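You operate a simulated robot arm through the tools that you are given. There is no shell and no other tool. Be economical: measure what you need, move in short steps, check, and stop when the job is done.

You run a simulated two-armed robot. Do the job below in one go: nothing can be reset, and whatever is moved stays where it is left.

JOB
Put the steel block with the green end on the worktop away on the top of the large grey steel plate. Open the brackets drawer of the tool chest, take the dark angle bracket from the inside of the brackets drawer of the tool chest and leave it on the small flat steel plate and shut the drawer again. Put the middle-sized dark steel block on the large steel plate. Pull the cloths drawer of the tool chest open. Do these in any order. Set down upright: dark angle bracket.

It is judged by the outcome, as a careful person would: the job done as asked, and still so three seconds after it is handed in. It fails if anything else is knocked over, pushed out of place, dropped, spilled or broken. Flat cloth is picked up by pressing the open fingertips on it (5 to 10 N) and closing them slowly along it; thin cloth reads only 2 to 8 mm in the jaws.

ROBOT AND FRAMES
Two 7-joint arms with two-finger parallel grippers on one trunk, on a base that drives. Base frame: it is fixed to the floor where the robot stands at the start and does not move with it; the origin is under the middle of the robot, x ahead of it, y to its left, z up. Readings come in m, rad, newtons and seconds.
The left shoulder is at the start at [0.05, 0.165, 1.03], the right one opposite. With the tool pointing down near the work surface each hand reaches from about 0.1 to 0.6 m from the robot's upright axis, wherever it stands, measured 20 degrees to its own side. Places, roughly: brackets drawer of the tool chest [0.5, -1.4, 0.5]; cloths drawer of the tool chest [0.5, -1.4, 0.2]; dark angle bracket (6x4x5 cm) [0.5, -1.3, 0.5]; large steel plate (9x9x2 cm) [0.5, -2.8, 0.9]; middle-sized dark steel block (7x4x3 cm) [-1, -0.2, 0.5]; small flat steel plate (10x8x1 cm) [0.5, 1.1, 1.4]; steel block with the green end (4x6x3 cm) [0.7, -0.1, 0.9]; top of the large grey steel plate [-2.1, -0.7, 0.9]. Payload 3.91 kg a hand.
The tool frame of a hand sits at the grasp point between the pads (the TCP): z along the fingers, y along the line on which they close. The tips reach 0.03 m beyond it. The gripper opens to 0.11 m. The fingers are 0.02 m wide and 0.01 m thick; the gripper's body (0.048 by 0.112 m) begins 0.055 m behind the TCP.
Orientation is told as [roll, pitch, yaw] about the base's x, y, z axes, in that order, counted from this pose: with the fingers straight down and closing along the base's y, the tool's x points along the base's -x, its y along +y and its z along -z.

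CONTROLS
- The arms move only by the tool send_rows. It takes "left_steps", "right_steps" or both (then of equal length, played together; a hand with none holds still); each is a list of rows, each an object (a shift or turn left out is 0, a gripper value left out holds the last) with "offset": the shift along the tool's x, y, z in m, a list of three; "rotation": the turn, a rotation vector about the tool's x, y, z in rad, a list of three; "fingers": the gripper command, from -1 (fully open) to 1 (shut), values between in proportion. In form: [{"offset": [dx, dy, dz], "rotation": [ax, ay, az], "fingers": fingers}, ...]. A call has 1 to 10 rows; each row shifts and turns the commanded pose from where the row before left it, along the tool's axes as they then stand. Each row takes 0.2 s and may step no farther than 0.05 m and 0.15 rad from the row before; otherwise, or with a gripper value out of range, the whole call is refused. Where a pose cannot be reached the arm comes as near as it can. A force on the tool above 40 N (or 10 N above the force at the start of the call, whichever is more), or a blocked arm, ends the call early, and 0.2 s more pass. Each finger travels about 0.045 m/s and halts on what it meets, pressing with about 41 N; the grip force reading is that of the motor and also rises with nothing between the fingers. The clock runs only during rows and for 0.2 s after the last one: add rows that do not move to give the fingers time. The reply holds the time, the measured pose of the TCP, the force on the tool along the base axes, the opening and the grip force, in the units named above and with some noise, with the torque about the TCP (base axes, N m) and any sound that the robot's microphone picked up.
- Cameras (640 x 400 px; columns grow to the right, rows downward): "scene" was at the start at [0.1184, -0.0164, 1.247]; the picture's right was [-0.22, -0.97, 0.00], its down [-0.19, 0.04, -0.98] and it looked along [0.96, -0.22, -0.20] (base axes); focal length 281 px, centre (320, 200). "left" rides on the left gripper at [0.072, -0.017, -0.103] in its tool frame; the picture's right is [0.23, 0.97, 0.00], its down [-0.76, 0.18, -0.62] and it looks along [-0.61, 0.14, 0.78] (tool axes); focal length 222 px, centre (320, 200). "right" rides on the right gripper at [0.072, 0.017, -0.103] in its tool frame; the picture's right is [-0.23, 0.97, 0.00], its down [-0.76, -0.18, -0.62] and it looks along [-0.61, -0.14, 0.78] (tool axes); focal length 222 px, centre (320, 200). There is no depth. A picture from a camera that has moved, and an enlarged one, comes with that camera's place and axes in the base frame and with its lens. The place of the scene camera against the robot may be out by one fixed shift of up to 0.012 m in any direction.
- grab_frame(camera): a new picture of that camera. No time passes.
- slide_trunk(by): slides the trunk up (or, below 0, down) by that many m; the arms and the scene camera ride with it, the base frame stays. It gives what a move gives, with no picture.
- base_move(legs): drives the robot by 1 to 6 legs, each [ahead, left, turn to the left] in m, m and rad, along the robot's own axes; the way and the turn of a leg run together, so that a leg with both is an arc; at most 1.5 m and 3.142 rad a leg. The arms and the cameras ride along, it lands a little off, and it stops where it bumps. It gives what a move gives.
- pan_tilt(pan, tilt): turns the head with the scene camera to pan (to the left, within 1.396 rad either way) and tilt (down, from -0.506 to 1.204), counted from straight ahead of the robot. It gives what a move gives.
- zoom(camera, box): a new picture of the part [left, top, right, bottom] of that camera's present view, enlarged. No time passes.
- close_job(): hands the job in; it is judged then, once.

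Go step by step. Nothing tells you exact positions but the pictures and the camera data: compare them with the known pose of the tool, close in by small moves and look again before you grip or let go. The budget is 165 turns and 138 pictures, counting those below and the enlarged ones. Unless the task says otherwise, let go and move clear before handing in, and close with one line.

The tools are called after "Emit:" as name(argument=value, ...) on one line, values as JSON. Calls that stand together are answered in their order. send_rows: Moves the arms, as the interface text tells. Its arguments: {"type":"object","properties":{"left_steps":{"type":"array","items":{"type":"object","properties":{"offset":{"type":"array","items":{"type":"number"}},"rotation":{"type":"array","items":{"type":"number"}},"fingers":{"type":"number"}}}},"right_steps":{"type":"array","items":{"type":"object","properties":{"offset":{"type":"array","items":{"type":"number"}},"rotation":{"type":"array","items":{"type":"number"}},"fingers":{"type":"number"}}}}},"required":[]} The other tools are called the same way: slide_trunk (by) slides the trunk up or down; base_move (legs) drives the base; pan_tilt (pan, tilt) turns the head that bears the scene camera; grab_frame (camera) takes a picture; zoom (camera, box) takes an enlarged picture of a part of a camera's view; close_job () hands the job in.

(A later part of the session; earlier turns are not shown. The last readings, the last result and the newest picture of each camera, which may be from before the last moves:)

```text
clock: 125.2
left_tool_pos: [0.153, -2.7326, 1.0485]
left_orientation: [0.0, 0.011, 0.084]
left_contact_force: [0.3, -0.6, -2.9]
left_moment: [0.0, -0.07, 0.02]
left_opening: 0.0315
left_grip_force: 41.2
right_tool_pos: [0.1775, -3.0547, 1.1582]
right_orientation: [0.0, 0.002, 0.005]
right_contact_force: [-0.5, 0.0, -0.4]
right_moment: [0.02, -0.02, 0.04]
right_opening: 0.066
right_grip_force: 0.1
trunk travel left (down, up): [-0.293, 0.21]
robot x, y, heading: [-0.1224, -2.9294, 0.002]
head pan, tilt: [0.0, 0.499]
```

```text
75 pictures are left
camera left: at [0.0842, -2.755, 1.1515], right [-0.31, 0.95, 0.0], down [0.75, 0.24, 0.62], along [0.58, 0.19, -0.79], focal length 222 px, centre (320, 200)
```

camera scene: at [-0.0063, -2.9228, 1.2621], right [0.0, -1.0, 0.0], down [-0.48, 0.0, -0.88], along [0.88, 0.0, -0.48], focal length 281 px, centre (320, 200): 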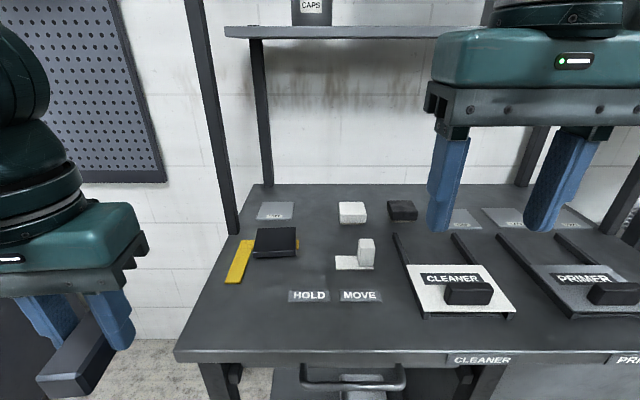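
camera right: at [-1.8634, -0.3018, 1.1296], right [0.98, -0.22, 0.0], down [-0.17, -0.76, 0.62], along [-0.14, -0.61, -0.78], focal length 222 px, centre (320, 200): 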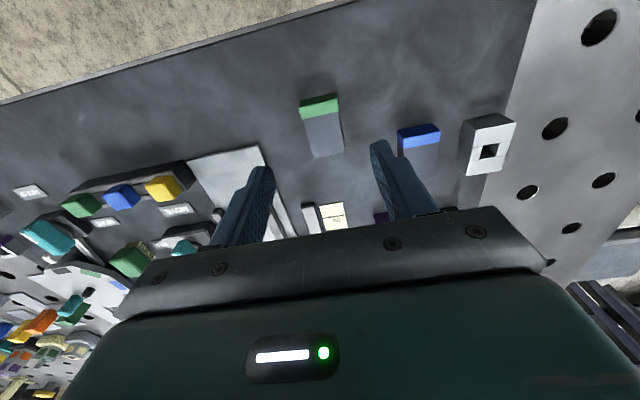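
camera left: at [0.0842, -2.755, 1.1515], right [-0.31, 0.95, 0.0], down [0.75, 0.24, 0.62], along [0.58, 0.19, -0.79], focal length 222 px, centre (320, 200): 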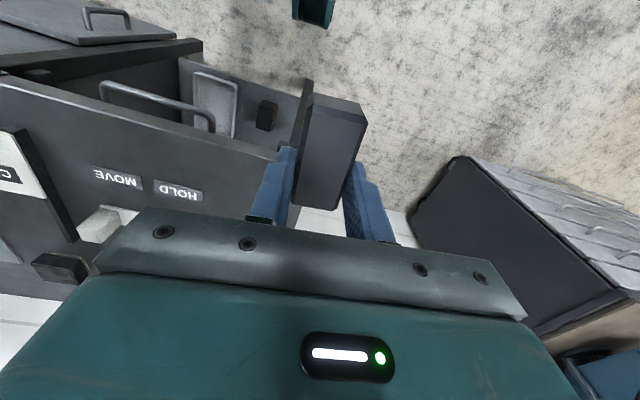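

Emit:
base_move(legs=[[0.08, 0, 0]])

Emit:
send_rows(left_steps=[{"offset": [-0.04, -0.01, 0], "rotation": [0, 0, 0.08]}, {"offset": [-0.04, -0.02, 0]}, {"offset": [-0.04, -0.02, 0]}, {"offset": [-0.04, -0.02, 0]}, {"offset": [-0.04, -0.015, 0]}])

Emit:
grab_frame(camera="left")

Emit:
grab_frame(camera="scene")

```text
clock: 126.3
left_tool_pos: [0.2347, -2.7313, 1.0493]
left_orientation: [-0.002, 0.011, 0.083]
left_contact_force: [0.4, 0.2, -4.7]
left_moment: [0.01, -0.03, 0.01]
left_opening: 0.0316
left_grip_force: 40.7
right_tool_pos: [0.2581, -3.0556, 1.157]
right_orientation: [-0.001, 0.001, 0.007]
right_contact_force: [-0.6, -0.4, -0.3]
right_moment: [0.0, 0.04, -0.02]
right_opening: 0.0659
right_grip_force: 0.1
trunk travel left (down, up): [-0.293, 0.21]
robot x, y, heading: [-0.0438, -2.9253, 0.004]
head pan, tilt: [0.0, 0.499]
```

```text
clock: 127.5
left_tool_pos: [0.437, -2.8134, 1.0467]
left_orientation: [-0.001, 0.01, 0.005]
left_contact_force: [-0.8, 0.3, -5.5]
left_moment: [0.02, -0.04, 0.0]
left_opening: 0.0317
left_grip_force: 40.7
right_tool_pos: [0.2592, -3.0559, 1.1581]
right_orientation: [-0.001, 0.004, 0.003]
right_contact_force: [0.1, -0.7, 0.0]
right_moment: [0.01, -0.01, 0.03]
right_opening: 0.066
right_grip_force: 0.1
trunk travel left (down, up): [-0.293, 0.21]
robot x, y, heading: [-0.0438, -2.9273, 0.002]
head pan, tilt: [0.0, 0.499]
```

```text
74 pictures are left
camera left: at [0.3661, -2.831, 1.1491], right [-0.23, 0.97, 0.0], down [0.77, 0.18, 0.61], along [0.6, 0.14, -0.79], focal length 222 px, centre (320, 200)
```

left: 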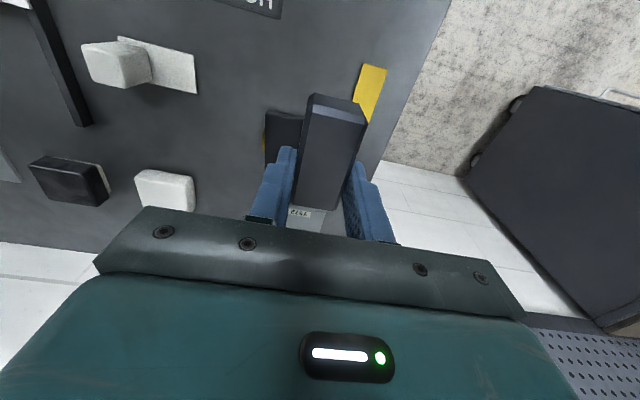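

```text
73 pictures are left
camera scene: at [0.0747, -2.9231, 1.2619], right [0.0, -1.0, 0.0], down [-0.48, 0.0, -0.88], along [0.88, 0.0, -0.48], focal length 281 px, centre (320, 200)
```

scene: 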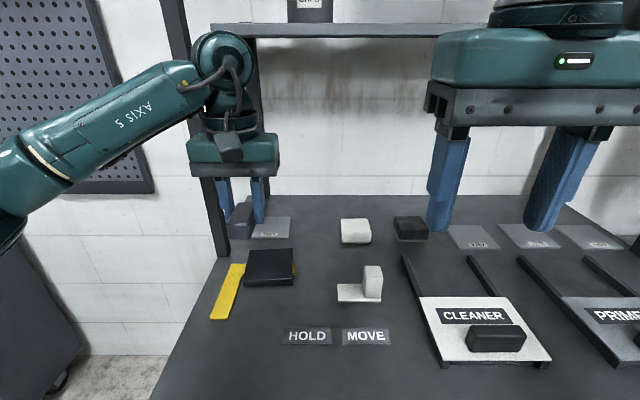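

Emit:
zoom(camera="scene", box=[200, 220, 328, 300])

Emit:
zoom(camera="left", box=[230, 50, 422, 170])

```text
5.00 times, centred on (264, 260) of scene
camera zoom: at [0.0747, -2.9231, 1.2619], right [0.0, -1.0, 0.0], down [-0.48, 0.0, -0.88], along [0.88, 0.0, -0.48], focal length 1407 px, centre (600, -100)
```

zoom: 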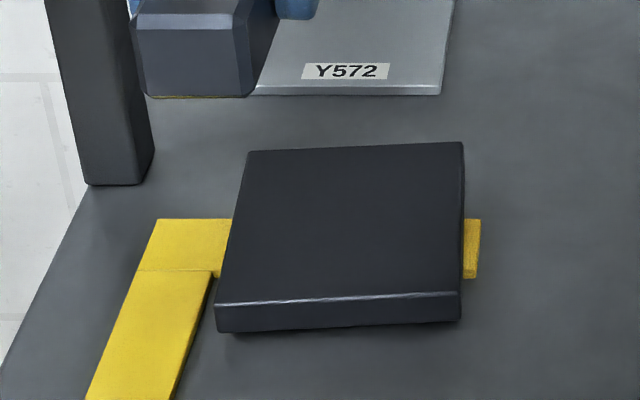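

```text
3.33 times, centred on (326, 110) of left
camera zoom: at [0.3661, -2.831, 1.1491], right [-0.23, 0.97, 0.0], down [0.77, 0.18, 0.61], along [0.6, 0.14, -0.79], focal length 740 px, centre (300, 500)
```

zoom: 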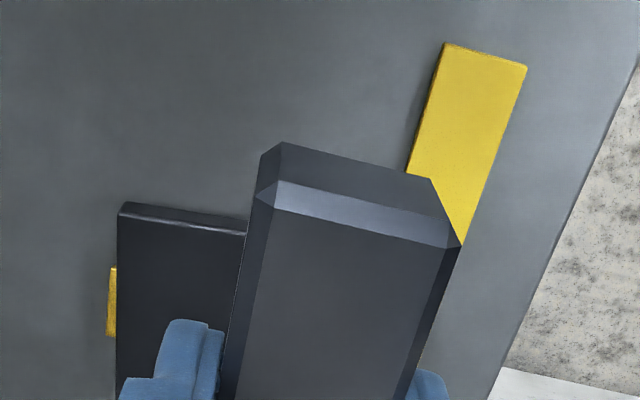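

The plate's top is at z≈0.892 with centre ≈[0.498,-2.825]. I move above it and lower.

Emit:
send_rows(left_steps=[{"offset": [-0.03, -0.006, 0]}, {"offset": [-0.028, -0.006, 0]}, {"offset": [0, 0, 0.035]}, {"offset": [0, 0, 0.035]}, {"offset": [0, 0, 0.02]}])

Emit:
grab_frame(camera="left")

Emit:
grab_frame(camera="scene")

Emit:
zoom(camera="scene", box=[200, 200, 328, 280])

```text
clock: 128.7
left_tool_pos: [0.4926, -2.8251, 0.9576]
left_orientation: [0.0, 0.011, 0.002]
left_contact_force: [-0.4, -1.2, -4.5]
left_moment: [-0.02, -0.05, 0.01]
left_opening: 0.0317
left_grip_force: 40.8
right_tool_pos: [0.2585, -3.0548, 1.1573]
right_orientation: [-0.003, 0.002, 0.005]
right_contact_force: [0.0, 0.1, -0.6]
right_moment: [0.02, 0.03, 0.03]
right_opening: 0.066
right_grip_force: 0.1
trunk travel left (down, up): [-0.293, 0.21]
robot x, y, heading: [-0.0437, -2.9261, -0.002]
head pan, tilt: [0.0, 0.499]
```

```text
70 pictures are left
camera left: at [0.4218, -2.8419, 1.0597], right [-0.23, 0.97, 0.0], down [0.77, 0.18, 0.61], along [0.6, 0.14, -0.79], focal length 222 px, centre (320, 200)
```

left: 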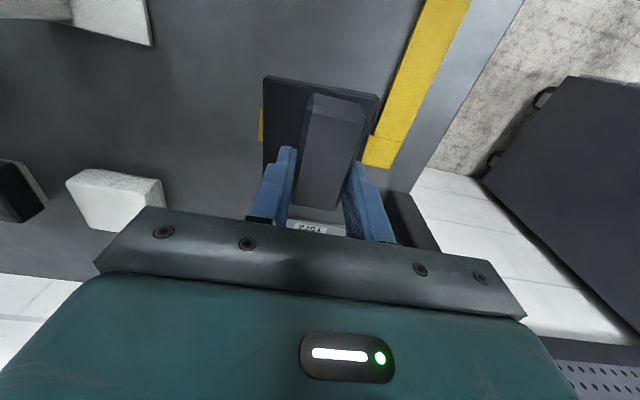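

```text
69 pictures are left
camera scene: at [0.0745, -2.9227, 1.262], right [0.0, -1.0, 0.0], down [-0.48, 0.0, -0.88], along [0.88, 0.0, -0.48], focal length 281 px, centre (320, 200)
```

scene: 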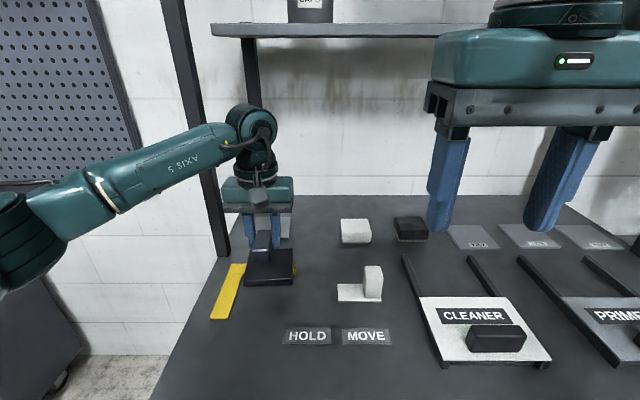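

```text
5.00 times, centred on (264, 240) of scene
camera zoom: at [0.0745, -2.9227, 1.262], right [0.0, -1.0, 0.0], down [-0.48, 0.0, -0.88], along [0.88, 0.0, -0.48], focal length 1407 px, centre (600, 0)
```

zoom: 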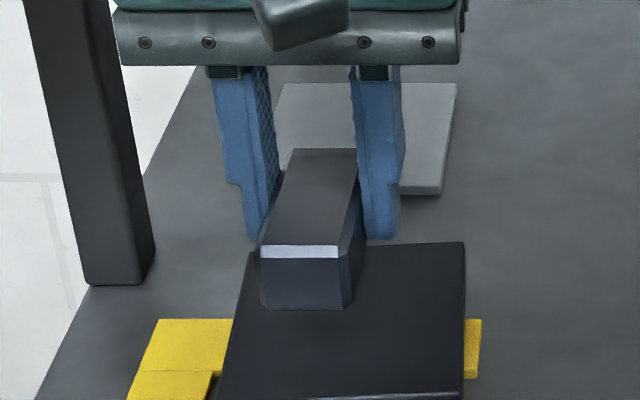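

Emit:
send_rows(left_steps=[{"offset": [0, -0.004, 0.01]}, {"offset": [0, 0, 0.008]}, {"offset": [0, 0, 0.005]}, {"offset": [0, 0, 0.003]}])

Emit:
zoom(camera="scene", box=[200, 210, 328, 290])

```text
clock: 129.7
left_tool_pos: [0.4917, -2.8304, 0.9308]
left_orientation: [-0.003, 0.011, 0.003]
left_contact_force: [-0.5, -0.5, -4.0]
left_moment: [0.01, -0.03, 0.0]
left_opening: 0.0316
left_grip_force: 41.0
right_tool_pos: [0.2575, -3.0549, 1.1579]
right_orientation: [-0.002, 0.002, 0.006]
right_contact_force: [0.2, -0.1, 0.4]
right_moment: [0.0, 0.03, 0.0]
right_opening: 0.0663
right_grip_force: 0.1
trunk travel left (down, up): [-0.293, 0.21]
robot x, y, heading: [-0.0431, -2.9277, 0.003]
head pan, tilt: [0.0, 0.499]
```

```text
5.00 times, centred on (264, 250) of scene
camera zoom: at [0.0744, -2.9227, 1.262], right [0.0, -1.0, 0.0], down [-0.48, 0.0, -0.88], along [0.88, 0.0, -0.48], focal length 1407 px, centre (600, -50)
```

zoom: 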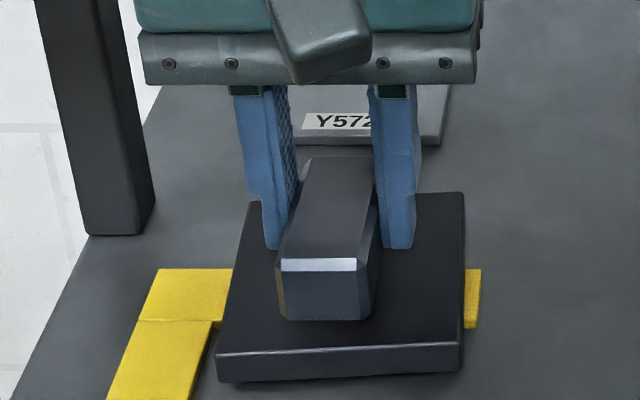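

Well centred. I lower in 2 mm steps until it bears on the plate.

Emit:
send_rows(left_steps=[{"offset": [0, 0, 0.002]}, {"offset": [0, 0, 0.002]}])

```text
clock: 130.3
left_tool_pos: [0.4915, -2.8282, 0.9266]
left_orientation: [-0.001, 0.012, 0.002]
left_contact_force: [-0.5, 0.3, -5.1]
left_moment: [0.01, -0.05, -0.03]
left_opening: 0.032
left_grip_force: 41.2
right_tool_pos: [0.2569, -3.0549, 1.158]
right_orientation: [-0.002, 0.002, 0.004]
right_contact_force: [-0.4, 0.0, 0.0]
right_moment: [-0.03, 0.02, -0.01]
right_opening: 0.0658
right_grip_force: 0.0
trunk travel left (down, up): [-0.293, 0.21]
robot x, y, heading: [-0.0441, -2.9286, 0.004]
head pan, tilt: [0.0, 0.499]
```

Emit:
send_rows(left_steps=[{"offset": [0, 0, 0.002]}, {"offset": [0, 0, 0.002]}])

```text
clock: 130.9
left_tool_pos: [0.4922, -2.8289, 0.9229]
left_orientation: [-0.004, 0.011, 0.003]
left_contact_force: [-0.9, -0.5, -4.3]
left_moment: [0.0, -0.01, -0.05]
left_opening: 0.0316
left_grip_force: 41.2
right_tool_pos: [0.2584, -3.0554, 1.1578]
right_orientation: [-0.001, 0.002, 0.005]
right_contact_force: [0.3, -0.2, 0.7]
right_moment: [-0.01, 0.03, 0.03]
right_opening: 0.0658
right_grip_force: 0.1
trunk travel left (down, up): [-0.293, 0.21]
robot x, y, heading: [-0.0418, -2.9284, 0.002]
head pan, tilt: [0.0, 0.499]
```

Emit:
send_rows(left_steps=[{"offset": [0, 0, 0.002]}, {"offset": [0, 0, 0.002]}])

Emit:
zoom(camera="scene", box=[200, 210, 328, 290])

```text
clock: 131.5
left_tool_pos: [0.4913, -2.8295, 0.9181]
left_orientation: [-0.002, 0.011, 0.003]
left_contact_force: [-0.6, 0.1, -4.7]
left_moment: [0.02, -0.04, 0.03]
left_opening: 0.0315
left_grip_force: 41.4
right_tool_pos: [0.2585, -3.0557, 1.159]
right_orientation: [-0.001, 0.002, 0.005]
right_contact_force: [-0.1, -0.5, 0.1]
right_moment: [-0.01, 0.04, -0.02]
right_opening: 0.0661
right_grip_force: 0.0
trunk travel left (down, up): [-0.293, 0.21]
robot x, y, heading: [-0.0397, -2.927, -0.001]
head pan, tilt: [0.0, 0.499]
```

```text
5.00 times, centred on (264, 250) of scene
camera zoom: at [0.0744, -2.9228, 1.262], right [0.0, -1.0, 0.0], down [-0.48, 0.0, -0.88], along [0.88, 0.0, -0.48], focal length 1407 px, centre (600, -50)
```

zoom: 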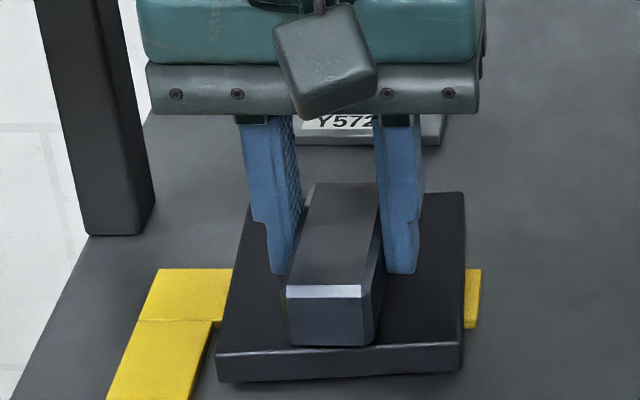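

The block's near end is too close to the plate's front edge, so I shift 15 mm farther in before lowering more.

Emit:
send_rows(left_steps=[{"offset": [-0.008, 0, -0.001]}, {"offset": [-0.008, 0, 0]}, {"offset": [0, 0, 0.002]}, {"offset": [0, 0, 0.002]}])

Emit:
zoom(camera="scene", box=[200, 210, 328, 290])

Emit:
zoom(camera="left", box=[230, 50, 422, 220])

```text
clock: 132.5
left_tool_pos: [0.5076, -2.8314, 0.9154]
left_orientation: [-0.001, 0.009, 0.003]
left_contact_force: [-0.8, 0.4, -4.3]
left_moment: [0.03, -0.05, -0.01]
left_opening: 0.0317
left_grip_force: 40.9
right_tool_pos: [0.2582, -3.0543, 1.1573]
right_orientation: [-0.002, 0.0, 0.005]
right_contact_force: [-0.7, 0.8, 0.6]
right_moment: [0.01, -0.01, -0.02]
right_opening: 0.066
right_grip_force: 0.0
trunk travel left (down, up): [-0.293, 0.21]
robot x, y, heading: [-0.0464, -2.927, 0.002]
head pan, tilt: [0.0, 0.499]
```

```text
5.00 times, centred on (264, 250) of scene
camera zoom: at [0.0744, -2.9228, 1.262], right [0.0, -1.0, 0.0], down [-0.48, 0.0, -0.88], along [0.88, 0.0, -0.48], focal length 1407 px, centre (600, -50)
```

zoom: 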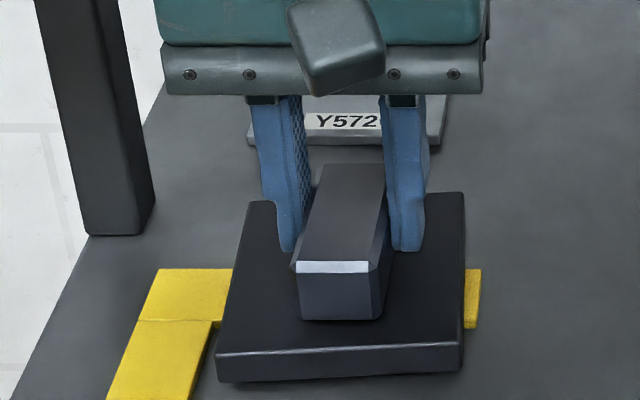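

```text
2.35 times, centred on (326, 135) of left
camera zoom: at [0.4373, -2.8467, 1.0175], right [-0.23, 0.97, 0.0], down [0.77, 0.18, 0.61], along [0.6, 0.14, -0.79], focal length 523 px, centre (306, 353)
```

zoom: 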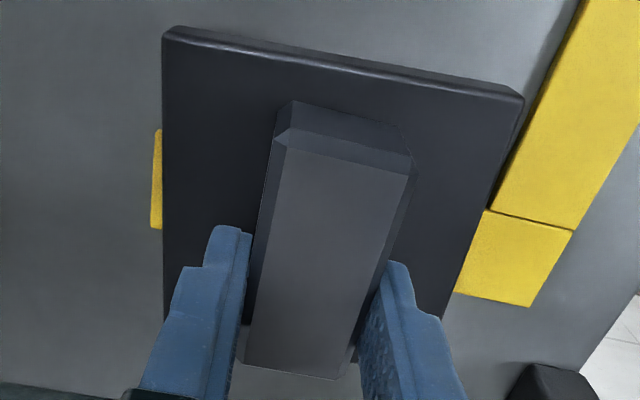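

Emit:
send_rows(left_steps=[{"offset": [0, 0, 0.002]}, {"offset": [0, 0, 0.002]}])

Emit:
send_rows(left_steps=[{"offset": [0, 0, 0.0015]}, {"offset": [0, 0, 0.0015]}])

```text
clock: 133.1
left_tool_pos: [0.5073, -2.8301, 0.9142]
left_orientation: [-0.004, 0.006, 0.005]
left_contact_force: [0.8, 1.5, 5.9]
left_moment: [0.21, -0.29, 0.05]
left_opening: 0.0314
left_grip_force: 41.5
right_tool_pos: [0.2571, -3.054, 1.1592]
right_orientation: [-0.002, 0.002, 0.004]
right_contact_force: [0.1, -0.4, -0.4]
right_moment: [-0.02, 0.01, 0.0]
right_opening: 0.0659
right_grip_force: 0.0
trunk travel left (down, up): [-0.293, 0.21]
robot x, y, heading: [-0.0451, -2.9262, 0.003]
head pan, tilt: [0.0, 0.499]
```

```text
clock: 133.7
left_tool_pos: [0.5076, -2.8301, 0.914]
left_orientation: [-0.006, 0.003, 0.004]
left_contact_force: [6.0, 1.3, 25.2]
left_moment: [0.33, -0.76, 0.03]
left_opening: 0.0316
left_grip_force: 41.6
right_tool_pos: [0.2558, -3.0557, 1.1588]
right_orientation: [-0.002, 0.0, 0.004]
right_contact_force: [0.1, 0.3, 0.6]
right_moment: [-0.03, 0.0, 0.02]
right_opening: 0.0658
right_grip_force: 0.0
trunk travel left (down, up): [-0.293, 0.21]
robot x, y, heading: [-0.0441, -2.9281, -0.001]
head pan, tilt: [0.0, 0.499]
```

Contact made; I ease off and release, opening only part way.

Emit:
send_rows(left_steps=[{"offset": [0, 0, -0.003]}, {"fingers": 0.35}, {"fingers": 0.2}, {"fingers": 0.0}, {"fingers": 0.0}])

Emit:
zoom(camera="scene", box=[200, 210, 328, 290])

```text
clock: 134.9
left_tool_pos: [0.5062, -2.8275, 0.9115]
left_orientation: [-0.003, 0.013, 0.007]
left_contact_force: [-0.1, -0.1, -0.5]
left_moment: [-0.03, 0.05, -0.01]
left_opening: 0.0551
left_grip_force: 0.0
right_tool_pos: [0.2573, -3.0555, 1.1579]
right_orientation: [-0.002, 0.002, 0.005]
right_contact_force: [0.8, 0.2, 0.4]
right_moment: [-0.01, 0.02, -0.01]
right_opening: 0.0661
right_grip_force: 0.0
trunk travel left (down, up): [-0.293, 0.21]
robot x, y, heading: [-0.0421, -2.9277, 0.0]
head pan, tilt: [0.0, 0.499]
```

```text
5.00 times, centred on (264, 250) of scene
camera zoom: at [0.074, -2.9228, 1.262], right [0.0, -1.0, 0.0], down [-0.48, 0.0, -0.88], along [0.88, 0.0, -0.48], focal length 1407 px, centre (600, -50)
```

zoom: 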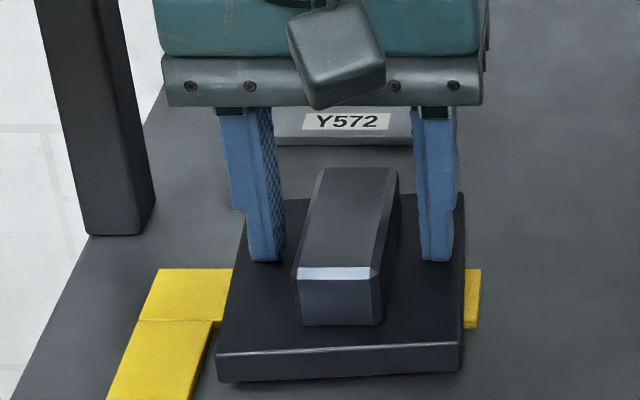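

Block sits on the plate. I lift off, retract and drive to the tool chest.

Emit:
send_rows(left_steps=[{"offset": [0, 0, -0.03]}, {"offset": [0, 0, -0.045]}, {"offset": [0, 0, -0.045]}, {"offset": [0.04, 0, -0.02]}, {"offset": [0.045, 0.005, 0]}, {"offset": [0.045, 0.01, 0]}, {"offset": [0.045, 0.01, 0]}, {"offset": [0.04, 0.01, 0]}, {"offset": [0.03, 0.01, 0]}])

Emit:
zoom(camera="scene", box=[200, 200, 360, 300])

Emit:
base_move(legs=[[-0.4, 0, 0], [0, 1.25, 0]])

Emit:
pan_tilt(pan=0.1, tilt=0.65)

Emit:
grab_frame(camera="scene")

```text
clock: 136.9
left_tool_pos: [0.2636, -2.7853, 1.0535]
left_orientation: [-0.002, 0.008, 0.006]
left_contact_force: [1.1, -0.1, 0.5]
left_moment: [0.0, -0.02, 0.0]
left_opening: 0.0548
left_grip_force: 0.0
right_tool_pos: [0.2588, -3.0543, 1.1586]
right_orientation: [-0.003, 0.003, 0.006]
right_contact_force: [0.6, 1.1, -0.2]
right_moment: [-0.04, -0.01, 0.01]
right_opening: 0.0661
right_grip_force: 0.1
trunk travel left (down, up): [-0.293, 0.21]
robot x, y, heading: [-0.0468, -2.9242, 0.003]
head pan, tilt: [0.0, 0.499]
```

```text
4.00 times, centred on (280, 250) of scene
camera zoom: at [0.0738, -2.9227, 1.2621], right [0.0, -1.0, 0.0], down [-0.48, 0.0, -0.88], along [0.88, 0.0, -0.48], focal length 1126 px, centre (480, 0)
```

zoom: 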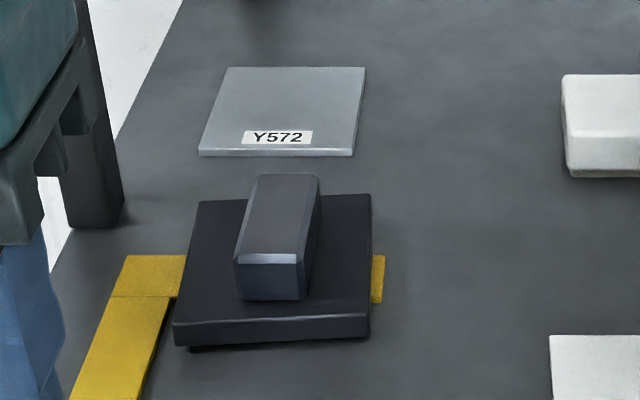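

```text
clock: 145.2
left_tool_pos: [-0.1458, -1.5508, 1.053]
left_orientation: [-0.002, 0.01, 0.01]
left_contact_force: [0.2, 0.6, 0.0]
left_moment: [0.01, 0.02, -0.01]
left_opening: 0.055
left_grip_force: 0.1
right_tool_pos: [-0.149, -1.8198, 1.158]
right_orientation: [-0.002, 0.002, 0.011]
right_contact_force: [-0.2, -0.5, 0.1]
right_moment: [-0.02, 0.0, 0.01]
right_opening: 0.0659
right_grip_force: 0.1
trunk travel left (down, up): [-0.293, 0.21]
robot x, y, heading: [-0.4497, -1.6925, 0.008]
head pan, tilt: [0.0, 0.499]
```

```text
clock: 145.9
left_tool_pos: [-0.1461, -1.5507, 1.0542]
left_orientation: [-0.002, 0.01, 0.011]
left_contact_force: [0.3, -0.4, -0.4]
left_moment: [0.03, 0.01, -0.04]
left_opening: 0.0546
left_grip_force: 0.0
right_tool_pos: [-0.149, -1.8199, 1.1593]
right_orientation: [-0.002, 0.002, 0.013]
right_contact_force: [-0.2, -0.3, 0.4]
right_moment: [0.05, -0.02, 0.0]
right_opening: 0.0657
right_grip_force: 0.1
trunk travel left (down, up): [-0.293, 0.21]
robot x, y, heading: [-0.4524, -1.6972, 0.007]
head pan, tilt: [0.099, 0.649]
```

```text
61 pictures are left
camera scene: at [-0.3388, -1.6804, 1.2487], right [0.11, -0.99, 0.0], down [-0.6, -0.06, -0.8], along [0.79, 0.09, -0.6], focal length 281 px, centre (320, 200)
```

scene: 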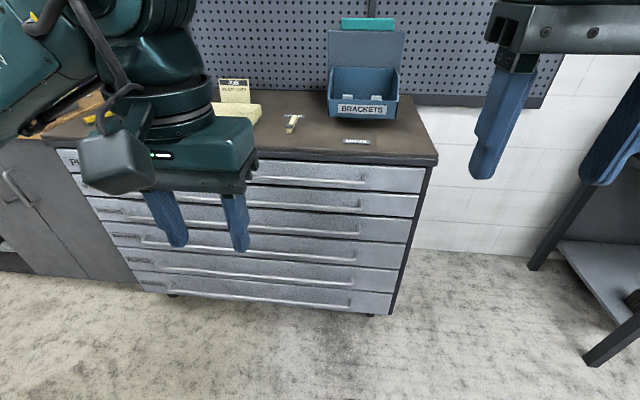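

The chest has six drawers with labels on their left. I zoom to read them.

Emit:
zoom(camera="scene", box=[50, 140, 250, 300])

```text
2.50 times, centred on (150, 220) of scene
camera zoom: at [-0.3388, -1.6804, 1.2487], right [0.11, -0.99, 0.0], down [-0.6, -0.06, -0.8], along [0.79, 0.09, -0.6], focal length 703 px, centre (745, 150)
```

zoom: 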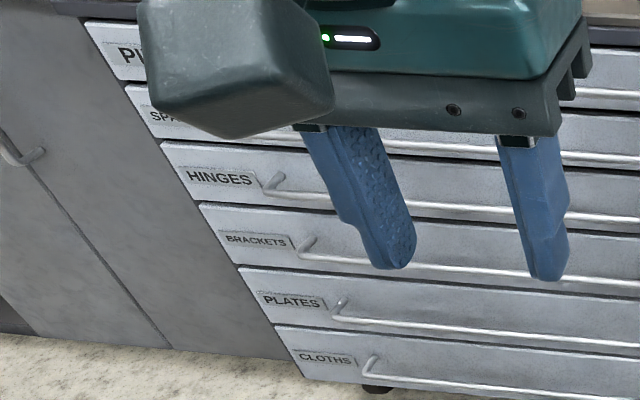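

The brackets drawer is the fourth (z≈0.5), the cloths drawer the bottom one. I turn the left hand to point forward with fingers closing vertically, and centre the robot on the drawers.

Emit:
base_move(legs=[[0, 0.1, 0]])

Emit:
send_rows(left_steps=[{"offset": [-0.045, 0.02, 0]}, {"offset": [-0.045, 0.02, 0]}, {"offset": [-0.045, 0, 0]}, {"offset": [-0.045, 0, 0]}, {"rotation": [0, -0.15, 0]}, {"rotation": [0, -0.15, 0]}, {"rotation": [0, -0.15, 0]}, {"rotation": [0, -0.15, 0]}, {"rotation": [0, -0.15, 0]}])

Emit:
send_rows(left_steps=[{"rotation": [0, -0.15, 0]}, {"rotation": [0, -0.15, 0]}, {"rotation": [0, -0.15, 0]}, {"rotation": [0, -0.15, 0]}, {"rotation": [0, -0.15, 0]}, {"rotation": [0, -0.07, 0]}, {"rotation": [0, 0, 0.15]}, {"rotation": [0, 0, 0.15]}, {"rotation": [0, 0, 0.15]}, {"rotation": [0, 0, 0.15]}])

Emit:
send_rows(left_steps=[{"rotation": [0, 0, 0.15]}, {"rotation": [0, 0, 0.15]}, {"rotation": [0, 0, 0.15]}, {"rotation": [0, 0, 0.15]}, {"rotation": [0, 0, 0.15]}, {"rotation": [0, 0, 0.15]}, {"rotation": [0, 0, 0.07]}])

Emit:
grab_frame(camera="scene")

```text
clock: 147.1
left_tool_pos: [-0.1395, -1.4515, 1.0531]
left_orientation: [-0.003, 0.01, 0.015]
left_contact_force: [0.4, 0.1, -0.4]
left_moment: [-0.02, 0.01, 0.0]
left_opening: 0.0547
left_grip_force: 0.0
right_tool_pos: [-0.1422, -1.7207, 1.1587]
right_orientation: [-0.002, 0.001, 0.017]
right_contact_force: [-0.4, 1.5, 1.5]
right_moment: [-0.03, 0.02, 0.04]
right_opening: 0.0661
right_grip_force: 0.1
trunk travel left (down, up): [-0.293, 0.21]
robot x, y, heading: [-0.4443, -1.5946, 0.01]
head pan, tilt: [0.099, 0.649]
```

```text
clock: 149.1
left_tool_pos: [0.0388, -1.4084, 1.0519]
left_orientation: [-0.002, -0.742, 0.018]
left_contact_force: [0.0, -0.1, -0.5]
left_moment: [-0.02, 0.02, -0.06]
left_opening: 0.055
left_grip_force: 0.1
right_tool_pos: [-0.1422, -1.7216, 1.1585]
right_orientation: [-0.001, 0.002, 0.017]
right_contact_force: [-1.6, 1.4, -0.3]
right_moment: [0.02, 0.01, -0.01]
right_opening: 0.0659
right_grip_force: 0.2
trunk travel left (down, up): [-0.293, 0.21]
robot x, y, heading: [-0.4473, -1.5953, 0.009]
head pan, tilt: [0.099, 0.649]
```

```text
clock: 151.3
left_tool_pos: [0.04, -1.4089, 1.0515]
left_orientation: [1.175, -0.931, -1.234]
left_contact_force: [-1.0, -1.1, 0.1]
left_moment: [0.0, -0.02, 0.0]
left_opening: 0.0549
left_grip_force: 0.1
left hand out of reach, approached as far as the arm can: row 5, 6
right_tool_pos: [-0.1426, -1.7218, 1.1581]
right_orientation: [-0.003, 0.003, 0.015]
right_contact_force: [0.2, -0.2, -0.1]
right_moment: [0.01, 0.01, -0.01]
right_opening: 0.0659
right_grip_force: 0.0
trunk travel left (down, up): [-0.293, 0.21]
robot x, y, heading: [-0.4455, -1.6027, 0.011]
head pan, tilt: [0.099, 0.649]
```

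```text
clock: 152.9
left_tool_pos: [0.0401, -1.4109, 1.0525]
left_orientation: [1.341, -0.003, -1.555]
left_contact_force: [-0.4, 0.7, 0.1]
left_moment: [0.0, 0.01, 0.01]
left_opening: 0.055
left_grip_force: 0.0
right_tool_pos: [-0.1427, -1.7216, 1.1578]
right_orientation: [-0.001, 0.001, 0.017]
right_contact_force: [0.4, -0.3, 0.5]
right_moment: [-0.02, -0.01, -0.03]
right_opening: 0.066
right_grip_force: 0.1
trunk travel left (down, up): [-0.293, 0.21]
robot x, y, heading: [-0.4463, -1.5979, 0.016]
head pan, tilt: [0.099, 0.649]
```

```text
59 pictures are left
camera scene: at [-0.3326, -1.5825, 1.2487], right [0.11, -0.99, 0.0], down [-0.6, -0.07, -0.8], along [0.79, 0.09, -0.6], focal length 281 px, centre (320, 200)
```

scene: 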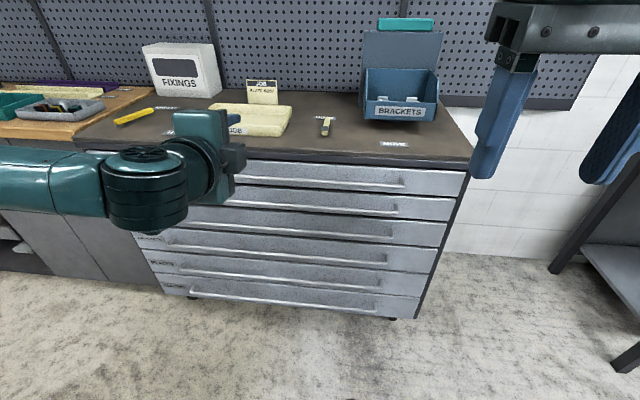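

Emit:
send_rows(left_steps=[{"rotation": [-0.115, 0, 0]}, {"rotation": [-0.115, 0, 0]}])

Emit:
zoom(camera="scene", box=[140, 150, 480, 330])

Emit:
grab_frame(camera="left")

```text
clock: 153.5
left_tool_pos: [0.0392, -1.4099, 1.0522]
left_orientation: [1.397, -0.003, -1.555]
left_contact_force: [0.6, -0.6, 0.5]
left_moment: [-0.05, -0.02, 0.0]
left_opening: 0.0551
left_grip_force: 0.1
left hand out of reach, approached as far as the arm can: row 1, 2
right_tool_pos: [-0.1419, -1.7216, 1.158]
right_orientation: [-0.001, -0.001, 0.015]
right_contact_force: [-0.3, -0.2, -0.3]
right_moment: [-0.02, -0.05, 0.01]
right_opening: 0.066
right_grip_force: 0.0
trunk travel left (down, up): [-0.293, 0.21]
robot x, y, heading: [-0.4446, -1.5994, 0.012]
head pan, tilt: [0.099, 0.649]
```

```text
1.88 times, centred on (310, 240) of scene
camera zoom: at [-0.3326, -1.5827, 1.2487], right [0.11, -0.99, 0.0], down [-0.6, -0.07, -0.8], along [0.79, 0.09, -0.6], focal length 530 px, centre (339, 125)
```

zoom: 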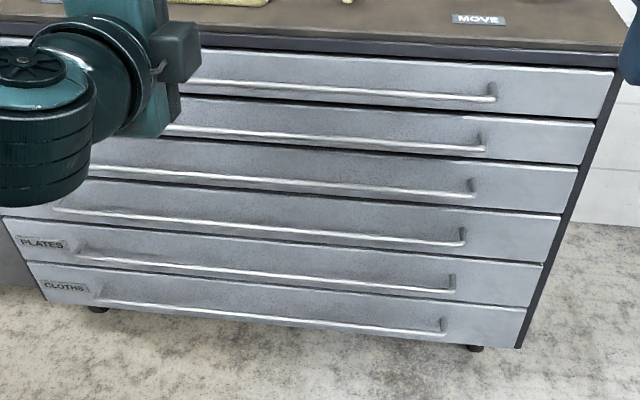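

```text
57 pictures are left
camera left: at [-0.0656, -1.3392, 1.0515], right [0.16, 0.23, 0.96], down [-0.57, -0.77, 0.28], along [0.8, -0.59, 0.01], focal length 222 px, centre (320, 200)
```

left: 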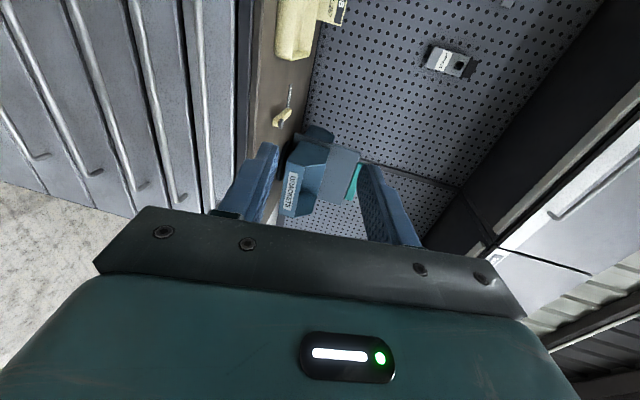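

The brackets handle rod is at about x=0.289, z=0.553, running from y≈-1.0 to -1.72. I lower the trunk and level the hand.

Emit:
slide_trunk(by=-0.27)

Emit:
send_rows(left_steps=[{"offset": [0, -0.045, 0]}, {"offset": [0, -0.045, 0]}, {"offset": [0, -0.045, 0], "rotation": [-0.08, 0, 0]}, {"offset": [0, -0.045, 0], "rotation": [-0.08, 0, 0]}])

Emit:
grab_frame(camera="left")

Emit:
grab_frame(camera="scene")

```text
clock: 156.2
left_tool_pos: [0.0392, -1.4102, 0.7829]
left_orientation: [1.396, -0.006, -1.555]
left_contact_force: [0.8, 0.5, -1.7]
left_moment: [-0.01, -0.02, -0.01]
left_opening: 0.055
left_grip_force: 0.1
right_tool_pos: [-0.1424, -1.7214, 0.8894]
right_orientation: [-0.001, 0.002, 0.015]
right_contact_force: [0.1, 0.6, 0.4]
right_moment: [-0.03, 0.01, 0.04]
right_opening: 0.0661
right_grip_force: 0.0
trunk travel left (down, up): [-0.023, 0.48]
robot x, y, heading: [-0.4439, -1.5951, 0.012]
head pan, tilt: [0.099, 0.649]
```

```text
clock: 157.2
left_tool_pos: [0.0198, -1.4643, 0.7376]
left_orientation: [1.481, -0.02, -1.568]
left_contact_force: [0.1, 0.3, 0.1]
left_moment: [-0.02, 0.02, 0.02]
left_opening: 0.0549
left_grip_force: 0.1
left hand out of reach, approached as far as the arm can: row 1, 2, 3, 4
right_tool_pos: [-0.1431, -1.7225, 0.8866]
right_orientation: [0.0, 0.0, 0.016]
right_contact_force: [-0.8, 0.0, -0.1]
right_moment: [0.02, -0.03, -0.01]
right_opening: 0.0659
right_grip_force: 0.1
trunk travel left (down, up): [-0.023, 0.48]
robot x, y, heading: [-0.446, -1.5951, 0.008]
head pan, tilt: [0.099, 0.649]
```

```text
56 pictures are left
camera left: at [-0.0841, -1.392, 0.7269], right [0.09, 0.25, 0.97], down [-0.6, -0.76, 0.25], along [0.79, -0.6, 0.08], focal length 222 px, centre (320, 200)
```

left: 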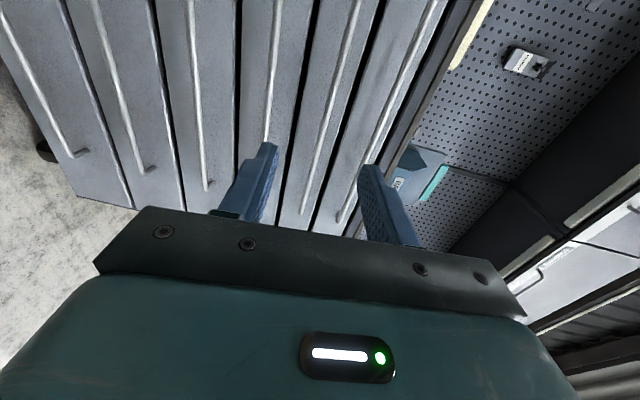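

```text
55 pictures are left
camera scene: at [-0.3326, -1.5836, 0.9787], right [0.11, -0.99, 0.0], down [-0.6, -0.07, -0.8], along [0.79, 0.09, -0.6], focal length 281 px, centre (320, 200)
```

scene: 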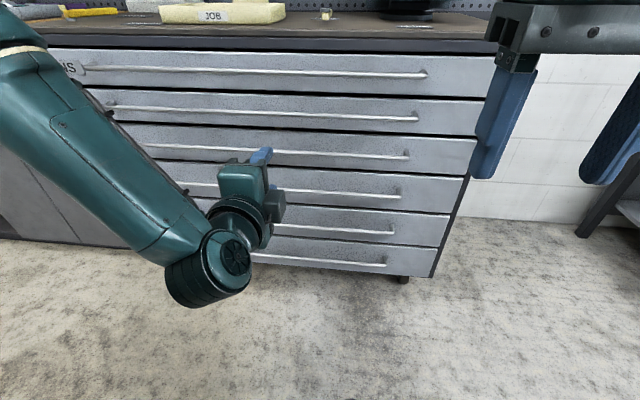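

Emit:
send_rows(left_steps=[{"offset": [0, 0, 0.045]}, {"offset": [0.02, 0, 0.04]}, {"offset": [0.02, 0, 0.03], "rotation": [-0.04, 0, 0]}, {"offset": [0, -0.04, 0], "rotation": [-0.05, 0, 0]}, {"offset": [0, -0.045, 0]}, {"offset": [0, -0.045, 0]}, {"offset": [0, -0.04, 0]}])

Emit:
grab_frame(camera="left")

Emit:
grab_frame(camera="scene")

```text
clock: 158.8
left_tool_pos: [0.1037, -1.5631, 0.6395]
left_orientation: [1.568, -0.02, -1.569]
left_contact_force: [0.5, -0.5, -0.2]
left_moment: [0.02, -0.01, 0.0]
left_opening: 0.0551
left_grip_force: 0.0
left hand out of reach, approached as far as the arm can: row 1, 2, 3, 4, 5, 6, 7
right_tool_pos: [-0.1423, -1.7205, 0.8876]
right_orientation: [0.0, 0.003, 0.016]
right_contact_force: [0.1, 0.5, 0.1]
right_moment: [0.04, 0.0, 0.0]
right_opening: 0.066
right_grip_force: 0.0
trunk travel left (down, up): [-0.023, 0.48]
robot x, y, heading: [-0.4471, -1.5952, 0.009]
head pan, tilt: [0.099, 0.649]
```

```text
54 pictures are left
camera left: at [0.0015, -1.4916, 0.6192], right [0.0, 0.25, 0.97], down [-0.62, -0.76, 0.2], along [0.78, -0.6, 0.15], focal length 222 px, centre (320, 200)
```

left: 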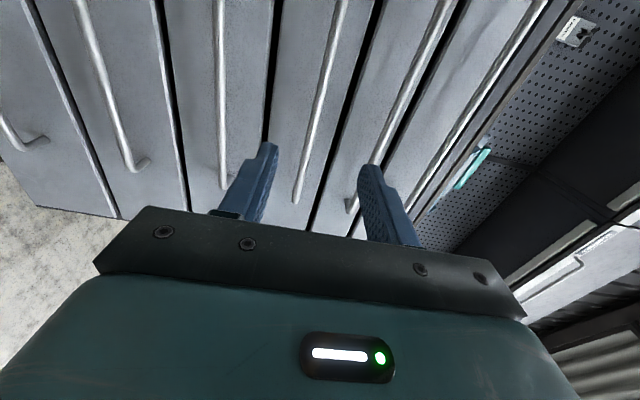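

```text
53 pictures are left
camera scene: at [-0.3326, -1.5825, 0.9787], right [0.11, -0.99, 0.0], down [-0.6, -0.07, -0.8], along [0.79, 0.09, -0.6], focal length 281 px, centre (320, 200)
```

scene: 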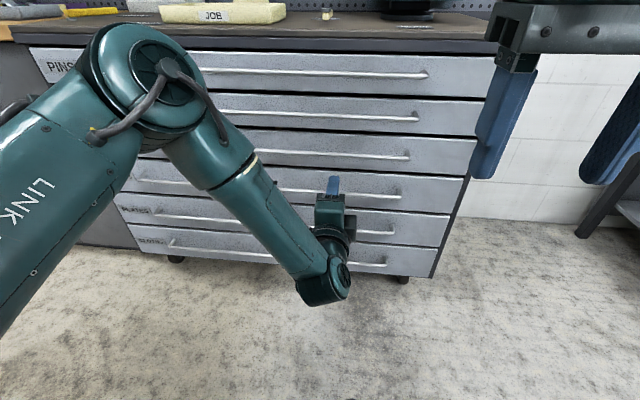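

Emit:
send_rows(left_steps=[{"offset": [0, -0.03, 0.03]}, {"offset": [0, -0.03, 0.03]}, {"offset": [0, -0.027, 0]}])

```text
clock: 159.6
left_tool_pos: [0.1485, -1.6148, 0.5922]
left_orientation: [1.565, -0.018, -1.567]
left_contact_force: [0.5, 0.3, 0.3]
left_moment: [0.0, -0.01, 0.02]
left_opening: 0.055
left_grip_force: 0.0
left hand out of reach, approached as far as the arm can: row 1, 2, 3
right_tool_pos: [-0.1432, -1.721, 0.8872]
right_orientation: [-0.002, 0.002, 0.017]
right_contact_force: [0.9, -0.5, -0.7]
right_moment: [0.03, 0.0, -0.03]
right_opening: 0.066
right_grip_force: 0.1
trunk travel left (down, up): [-0.023, 0.48]
robot x, y, heading: [-0.4481, -1.5983, 0.01]
head pan, tilt: [0.099, 0.649]
```

Emit:
send_rows(left_steps=[{"offset": [0, -0.03, 0.01]}, {"offset": [0, -0.025, 0.01]}])

Emit:
base_move(legs=[[0, 0.17, 0]])

Emit:
grab_frame(camera="left")

Emit:
grab_frame(camera="scene")

```text
clock: 160.2
left_tool_pos: [0.157, -1.6437, 0.568]
left_orientation: [1.562, -0.021, -1.563]
left_contact_force: [0.1, -0.5, -0.3]
left_moment: [0.03, -0.01, 0.02]
left_opening: 0.0549
left_grip_force: 0.0
left hand out of reach, approached as far as the arm can: row 1, 2
right_tool_pos: [-0.1413, -1.7194, 0.8876]
right_orientation: [-0.002, 0.002, 0.017]
right_contact_force: [0.7, -0.2, 0.0]
right_moment: [0.03, 0.01, 0.01]
right_opening: 0.0663
right_grip_force: 0.0
trunk travel left (down, up): [-0.023, 0.48]
robot x, y, heading: [-0.4473, -1.5967, 0.013]
head pan, tilt: [0.099, 0.649]
```

```text
clock: 161.8
left_tool_pos: [0.1629, -1.4751, 0.5685]
left_orientation: [1.563, -0.02, -1.565]
left_contact_force: [0.1, -0.2, 0.0]
left_moment: [0.03, 0.0, -0.04]
left_opening: 0.055
left_grip_force: 0.0
right_tool_pos: [-0.1373, -1.5536, 0.8881]
right_orientation: [-0.002, 0.0, 0.016]
right_contact_force: [-1.4, -0.4, 0.3]
right_moment: [0.03, 0.03, 0.0]
right_opening: 0.0659
right_grip_force: 0.1
trunk travel left (down, up): [-0.023, 0.48]
robot x, y, heading: [-0.4397, -1.4257, 0.009]
head pan, tilt: [0.099, 0.649]
stopped in leg 1: the robot was blocked; the commanded pose is now the measured one
```

```text
52 pictures are left
camera left: at [0.0604, -1.4036, 0.5482], right [0.01, 0.25, 0.97], down [-0.62, -0.76, 0.2], along [0.79, -0.6, 0.15], focal length 222 px, centre (320, 200)
```

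left: 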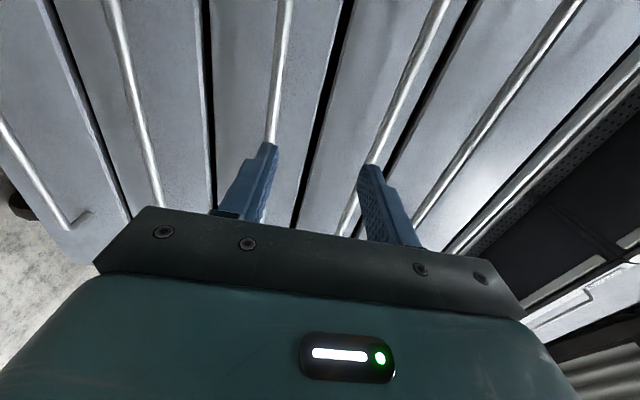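

```text
51 pictures are left
camera scene: at [-0.3259, -1.4143, 0.9787], right [0.11, -0.99, 0.0], down [-0.6, -0.07, -0.8], along [0.79, 0.09, -0.6], focal length 281 px, centre (320, 200)
```

scene: 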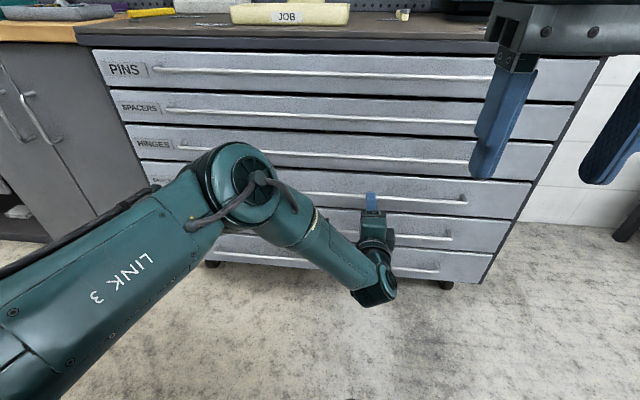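

The brackets rod is nearer z≈0.518. I lower the hand to it and check before advancing.

Emit:
send_rows(left_steps=[{"offset": [0, -0.025, 0]}, {"offset": [0, -0.025, 0]}, {"offset": [0, -0.01, 0]}])

Emit:
grab_frame(camera="left")

```text
clock: 162.7
left_tool_pos: [0.1521, -1.4997, 0.541]
left_orientation: [1.557, -0.021, -1.56]
left_contact_force: [-0.2, -0.1, 0.2]
left_moment: [0.0, 0.01, 0.02]
left_opening: 0.0548
left_grip_force: 0.1
left hand out of reach, approached as far as the arm can: row 1, 2, 3
right_tool_pos: [-0.1361, -1.5535, 0.8878]
right_orientation: [-0.002, 0.002, 0.015]
right_contact_force: [-0.2, 0.4, 1.0]
right_moment: [-0.03, -0.02, -0.01]
right_opening: 0.0662
right_grip_force: 0.0
trunk travel left (down, up): [-0.023, 0.48]
robot x, y, heading: [-0.4403, -1.4292, 0.009]
head pan, tilt: [0.099, 0.649]
```

```text
50 pictures are left
camera left: at [0.0484, -1.4284, 0.5226], right [0.01, 0.25, 0.97], down [-0.61, -0.77, 0.2], along [0.79, -0.6, 0.14], focal length 222 px, centre (320, 200)
```

left: 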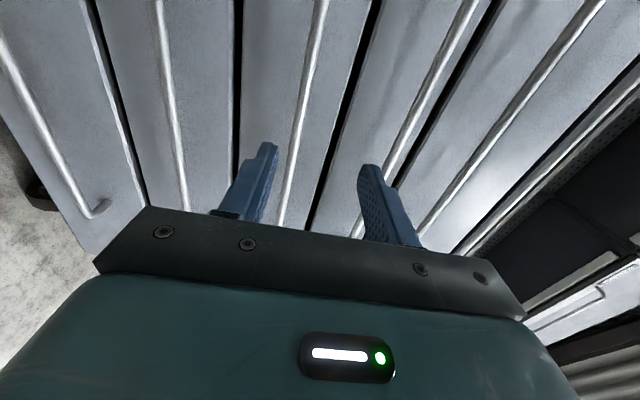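

Emit:
send_rows(left_steps=[{"offset": [0, 0, 0.03]}, {"offset": [0, -0.01, 0.03]}, {"offset": [0, -0.012, 0.01]}])

Emit:
grab_frame(camera="left")

```text
clock: 163.4
left_tool_pos: [0.2122, -1.514, 0.5518]
left_orientation: [1.553, -0.02, -1.559]
left_contact_force: [0.2, 0.2, 0.1]
left_moment: [0.01, -0.02, -0.01]
left_opening: 0.055
left_grip_force: 0.0
left hand out of reach, approached as far as the arm can: row 1, 2, 3
right_tool_pos: [-0.1362, -1.5534, 0.8882]
right_orientation: [0.0, 0.002, 0.018]
right_contact_force: [-0.2, 0.1, 0.3]
right_moment: [0.02, 0.03, -0.02]
right_opening: 0.066
right_grip_force: 0.0
trunk travel left (down, up): [-0.023, 0.48]
robot x, y, heading: [-0.4389, -1.4284, 0.009]
head pan, tilt: [0.099, 0.649]
```

```text
49 pictures are left
camera left: at [0.1086, -1.4432, 0.5328], right [0.01, 0.25, 0.97], down [-0.61, -0.77, 0.2], along [0.79, -0.59, 0.14], focal length 222 px, centre (320, 200)
```

left: 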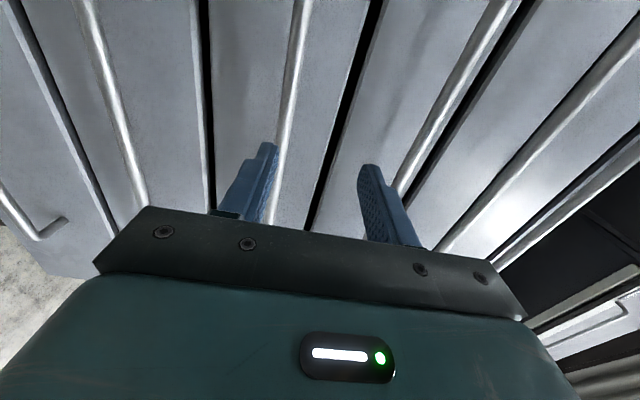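

The level wrist is near a joint limit; I tilt the hand down about 17° and lower it to the rod.

Emit:
send_rows(left_steps=[{"rotation": [0.15, 0, 0]}, {"rotation": [0.15, 0, 0]}, {"offset": [0, -0.013, 0.014]}, {"offset": [0, -0.013, 0.014]}])

Emit:
grab_frame(camera="left")

```text
clock: 164.4
left_tool_pos: [0.2317, -1.5154, 0.5185]
left_orientation: [1.264, -0.017, -1.566]
left_contact_force: [-0.2, 0.3, 0.3]
left_moment: [-0.02, -0.02, -0.03]
left_opening: 0.0552
left_grip_force: 0.1
right_tool_pos: [-0.1356, -1.5552, 0.8885]
right_orientation: [-0.002, 0.002, 0.016]
right_contact_force: [0.5, -0.5, 0.2]
right_moment: [0.0, -0.03, -0.01]
right_opening: 0.0658
right_grip_force: 0.1
trunk travel left (down, up): [-0.023, 0.48]
robot x, y, heading: [-0.4435, -1.4273, 0.009]
head pan, tilt: [0.099, 0.649]
```

```text
48 pictures are left
camera left: at [0.1281, -1.4423, 0.5302], right [0.29, 0.25, 0.92], down [-0.54, -0.76, 0.37], along [0.79, -0.6, -0.09], focal length 222 px, centre (320, 200)
```

left: 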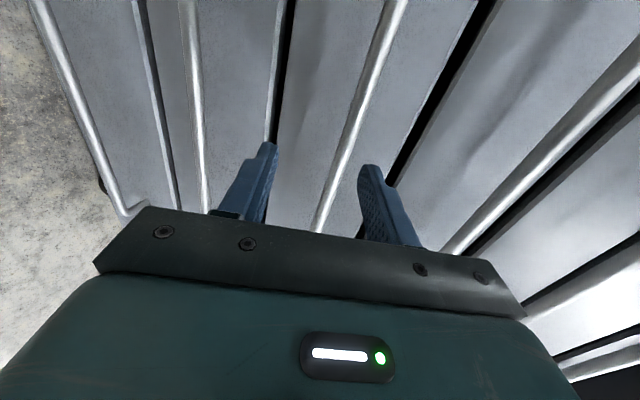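

Emit:
send_rows(left_steps=[{"offset": [0, 0.0075, 0.0238], "fingers": 0.15}, {"offset": [0, 0.0075, 0.0238]}])

Emit:
grab_frame(camera="left")

```text
clock: 165.1
left_tool_pos: [0.2562, -1.5131, 0.5179]
left_orientation: [1.262, -0.017, -1.566]
left_contact_force: [-0.1, 0.9, 0.2]
left_moment: [-0.03, 0.01, 0.01]
left_opening: 0.047
left_grip_force: 0.1
left hand out of reach, approached as far as the arm can: row 2
right_tool_pos: [-0.1357, -1.5536, 0.8878]
right_orientation: [-0.002, 0.003, 0.015]
right_contact_force: [-0.8, -0.2, 0.2]
right_moment: [0.0, -0.01, -0.01]
right_opening: 0.0661
right_grip_force: 0.1
trunk travel left (down, up): [-0.023, 0.48]
robot x, y, heading: [-0.4407, -1.4275, 0.016]
head pan, tilt: [0.099, 0.649]
```

```text
47 pictures are left
camera left: at [0.1528, -1.4409, 0.5298], right [0.3, 0.24, 0.92], down [-0.54, -0.76, 0.37], along [0.79, -0.6, -0.09], focal length 222 px, centre (320, 200)
```

left: 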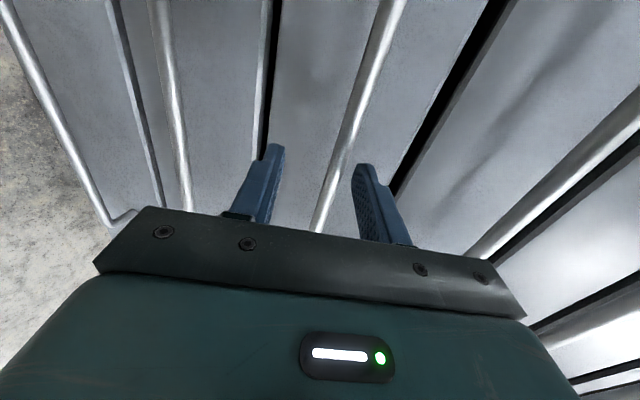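

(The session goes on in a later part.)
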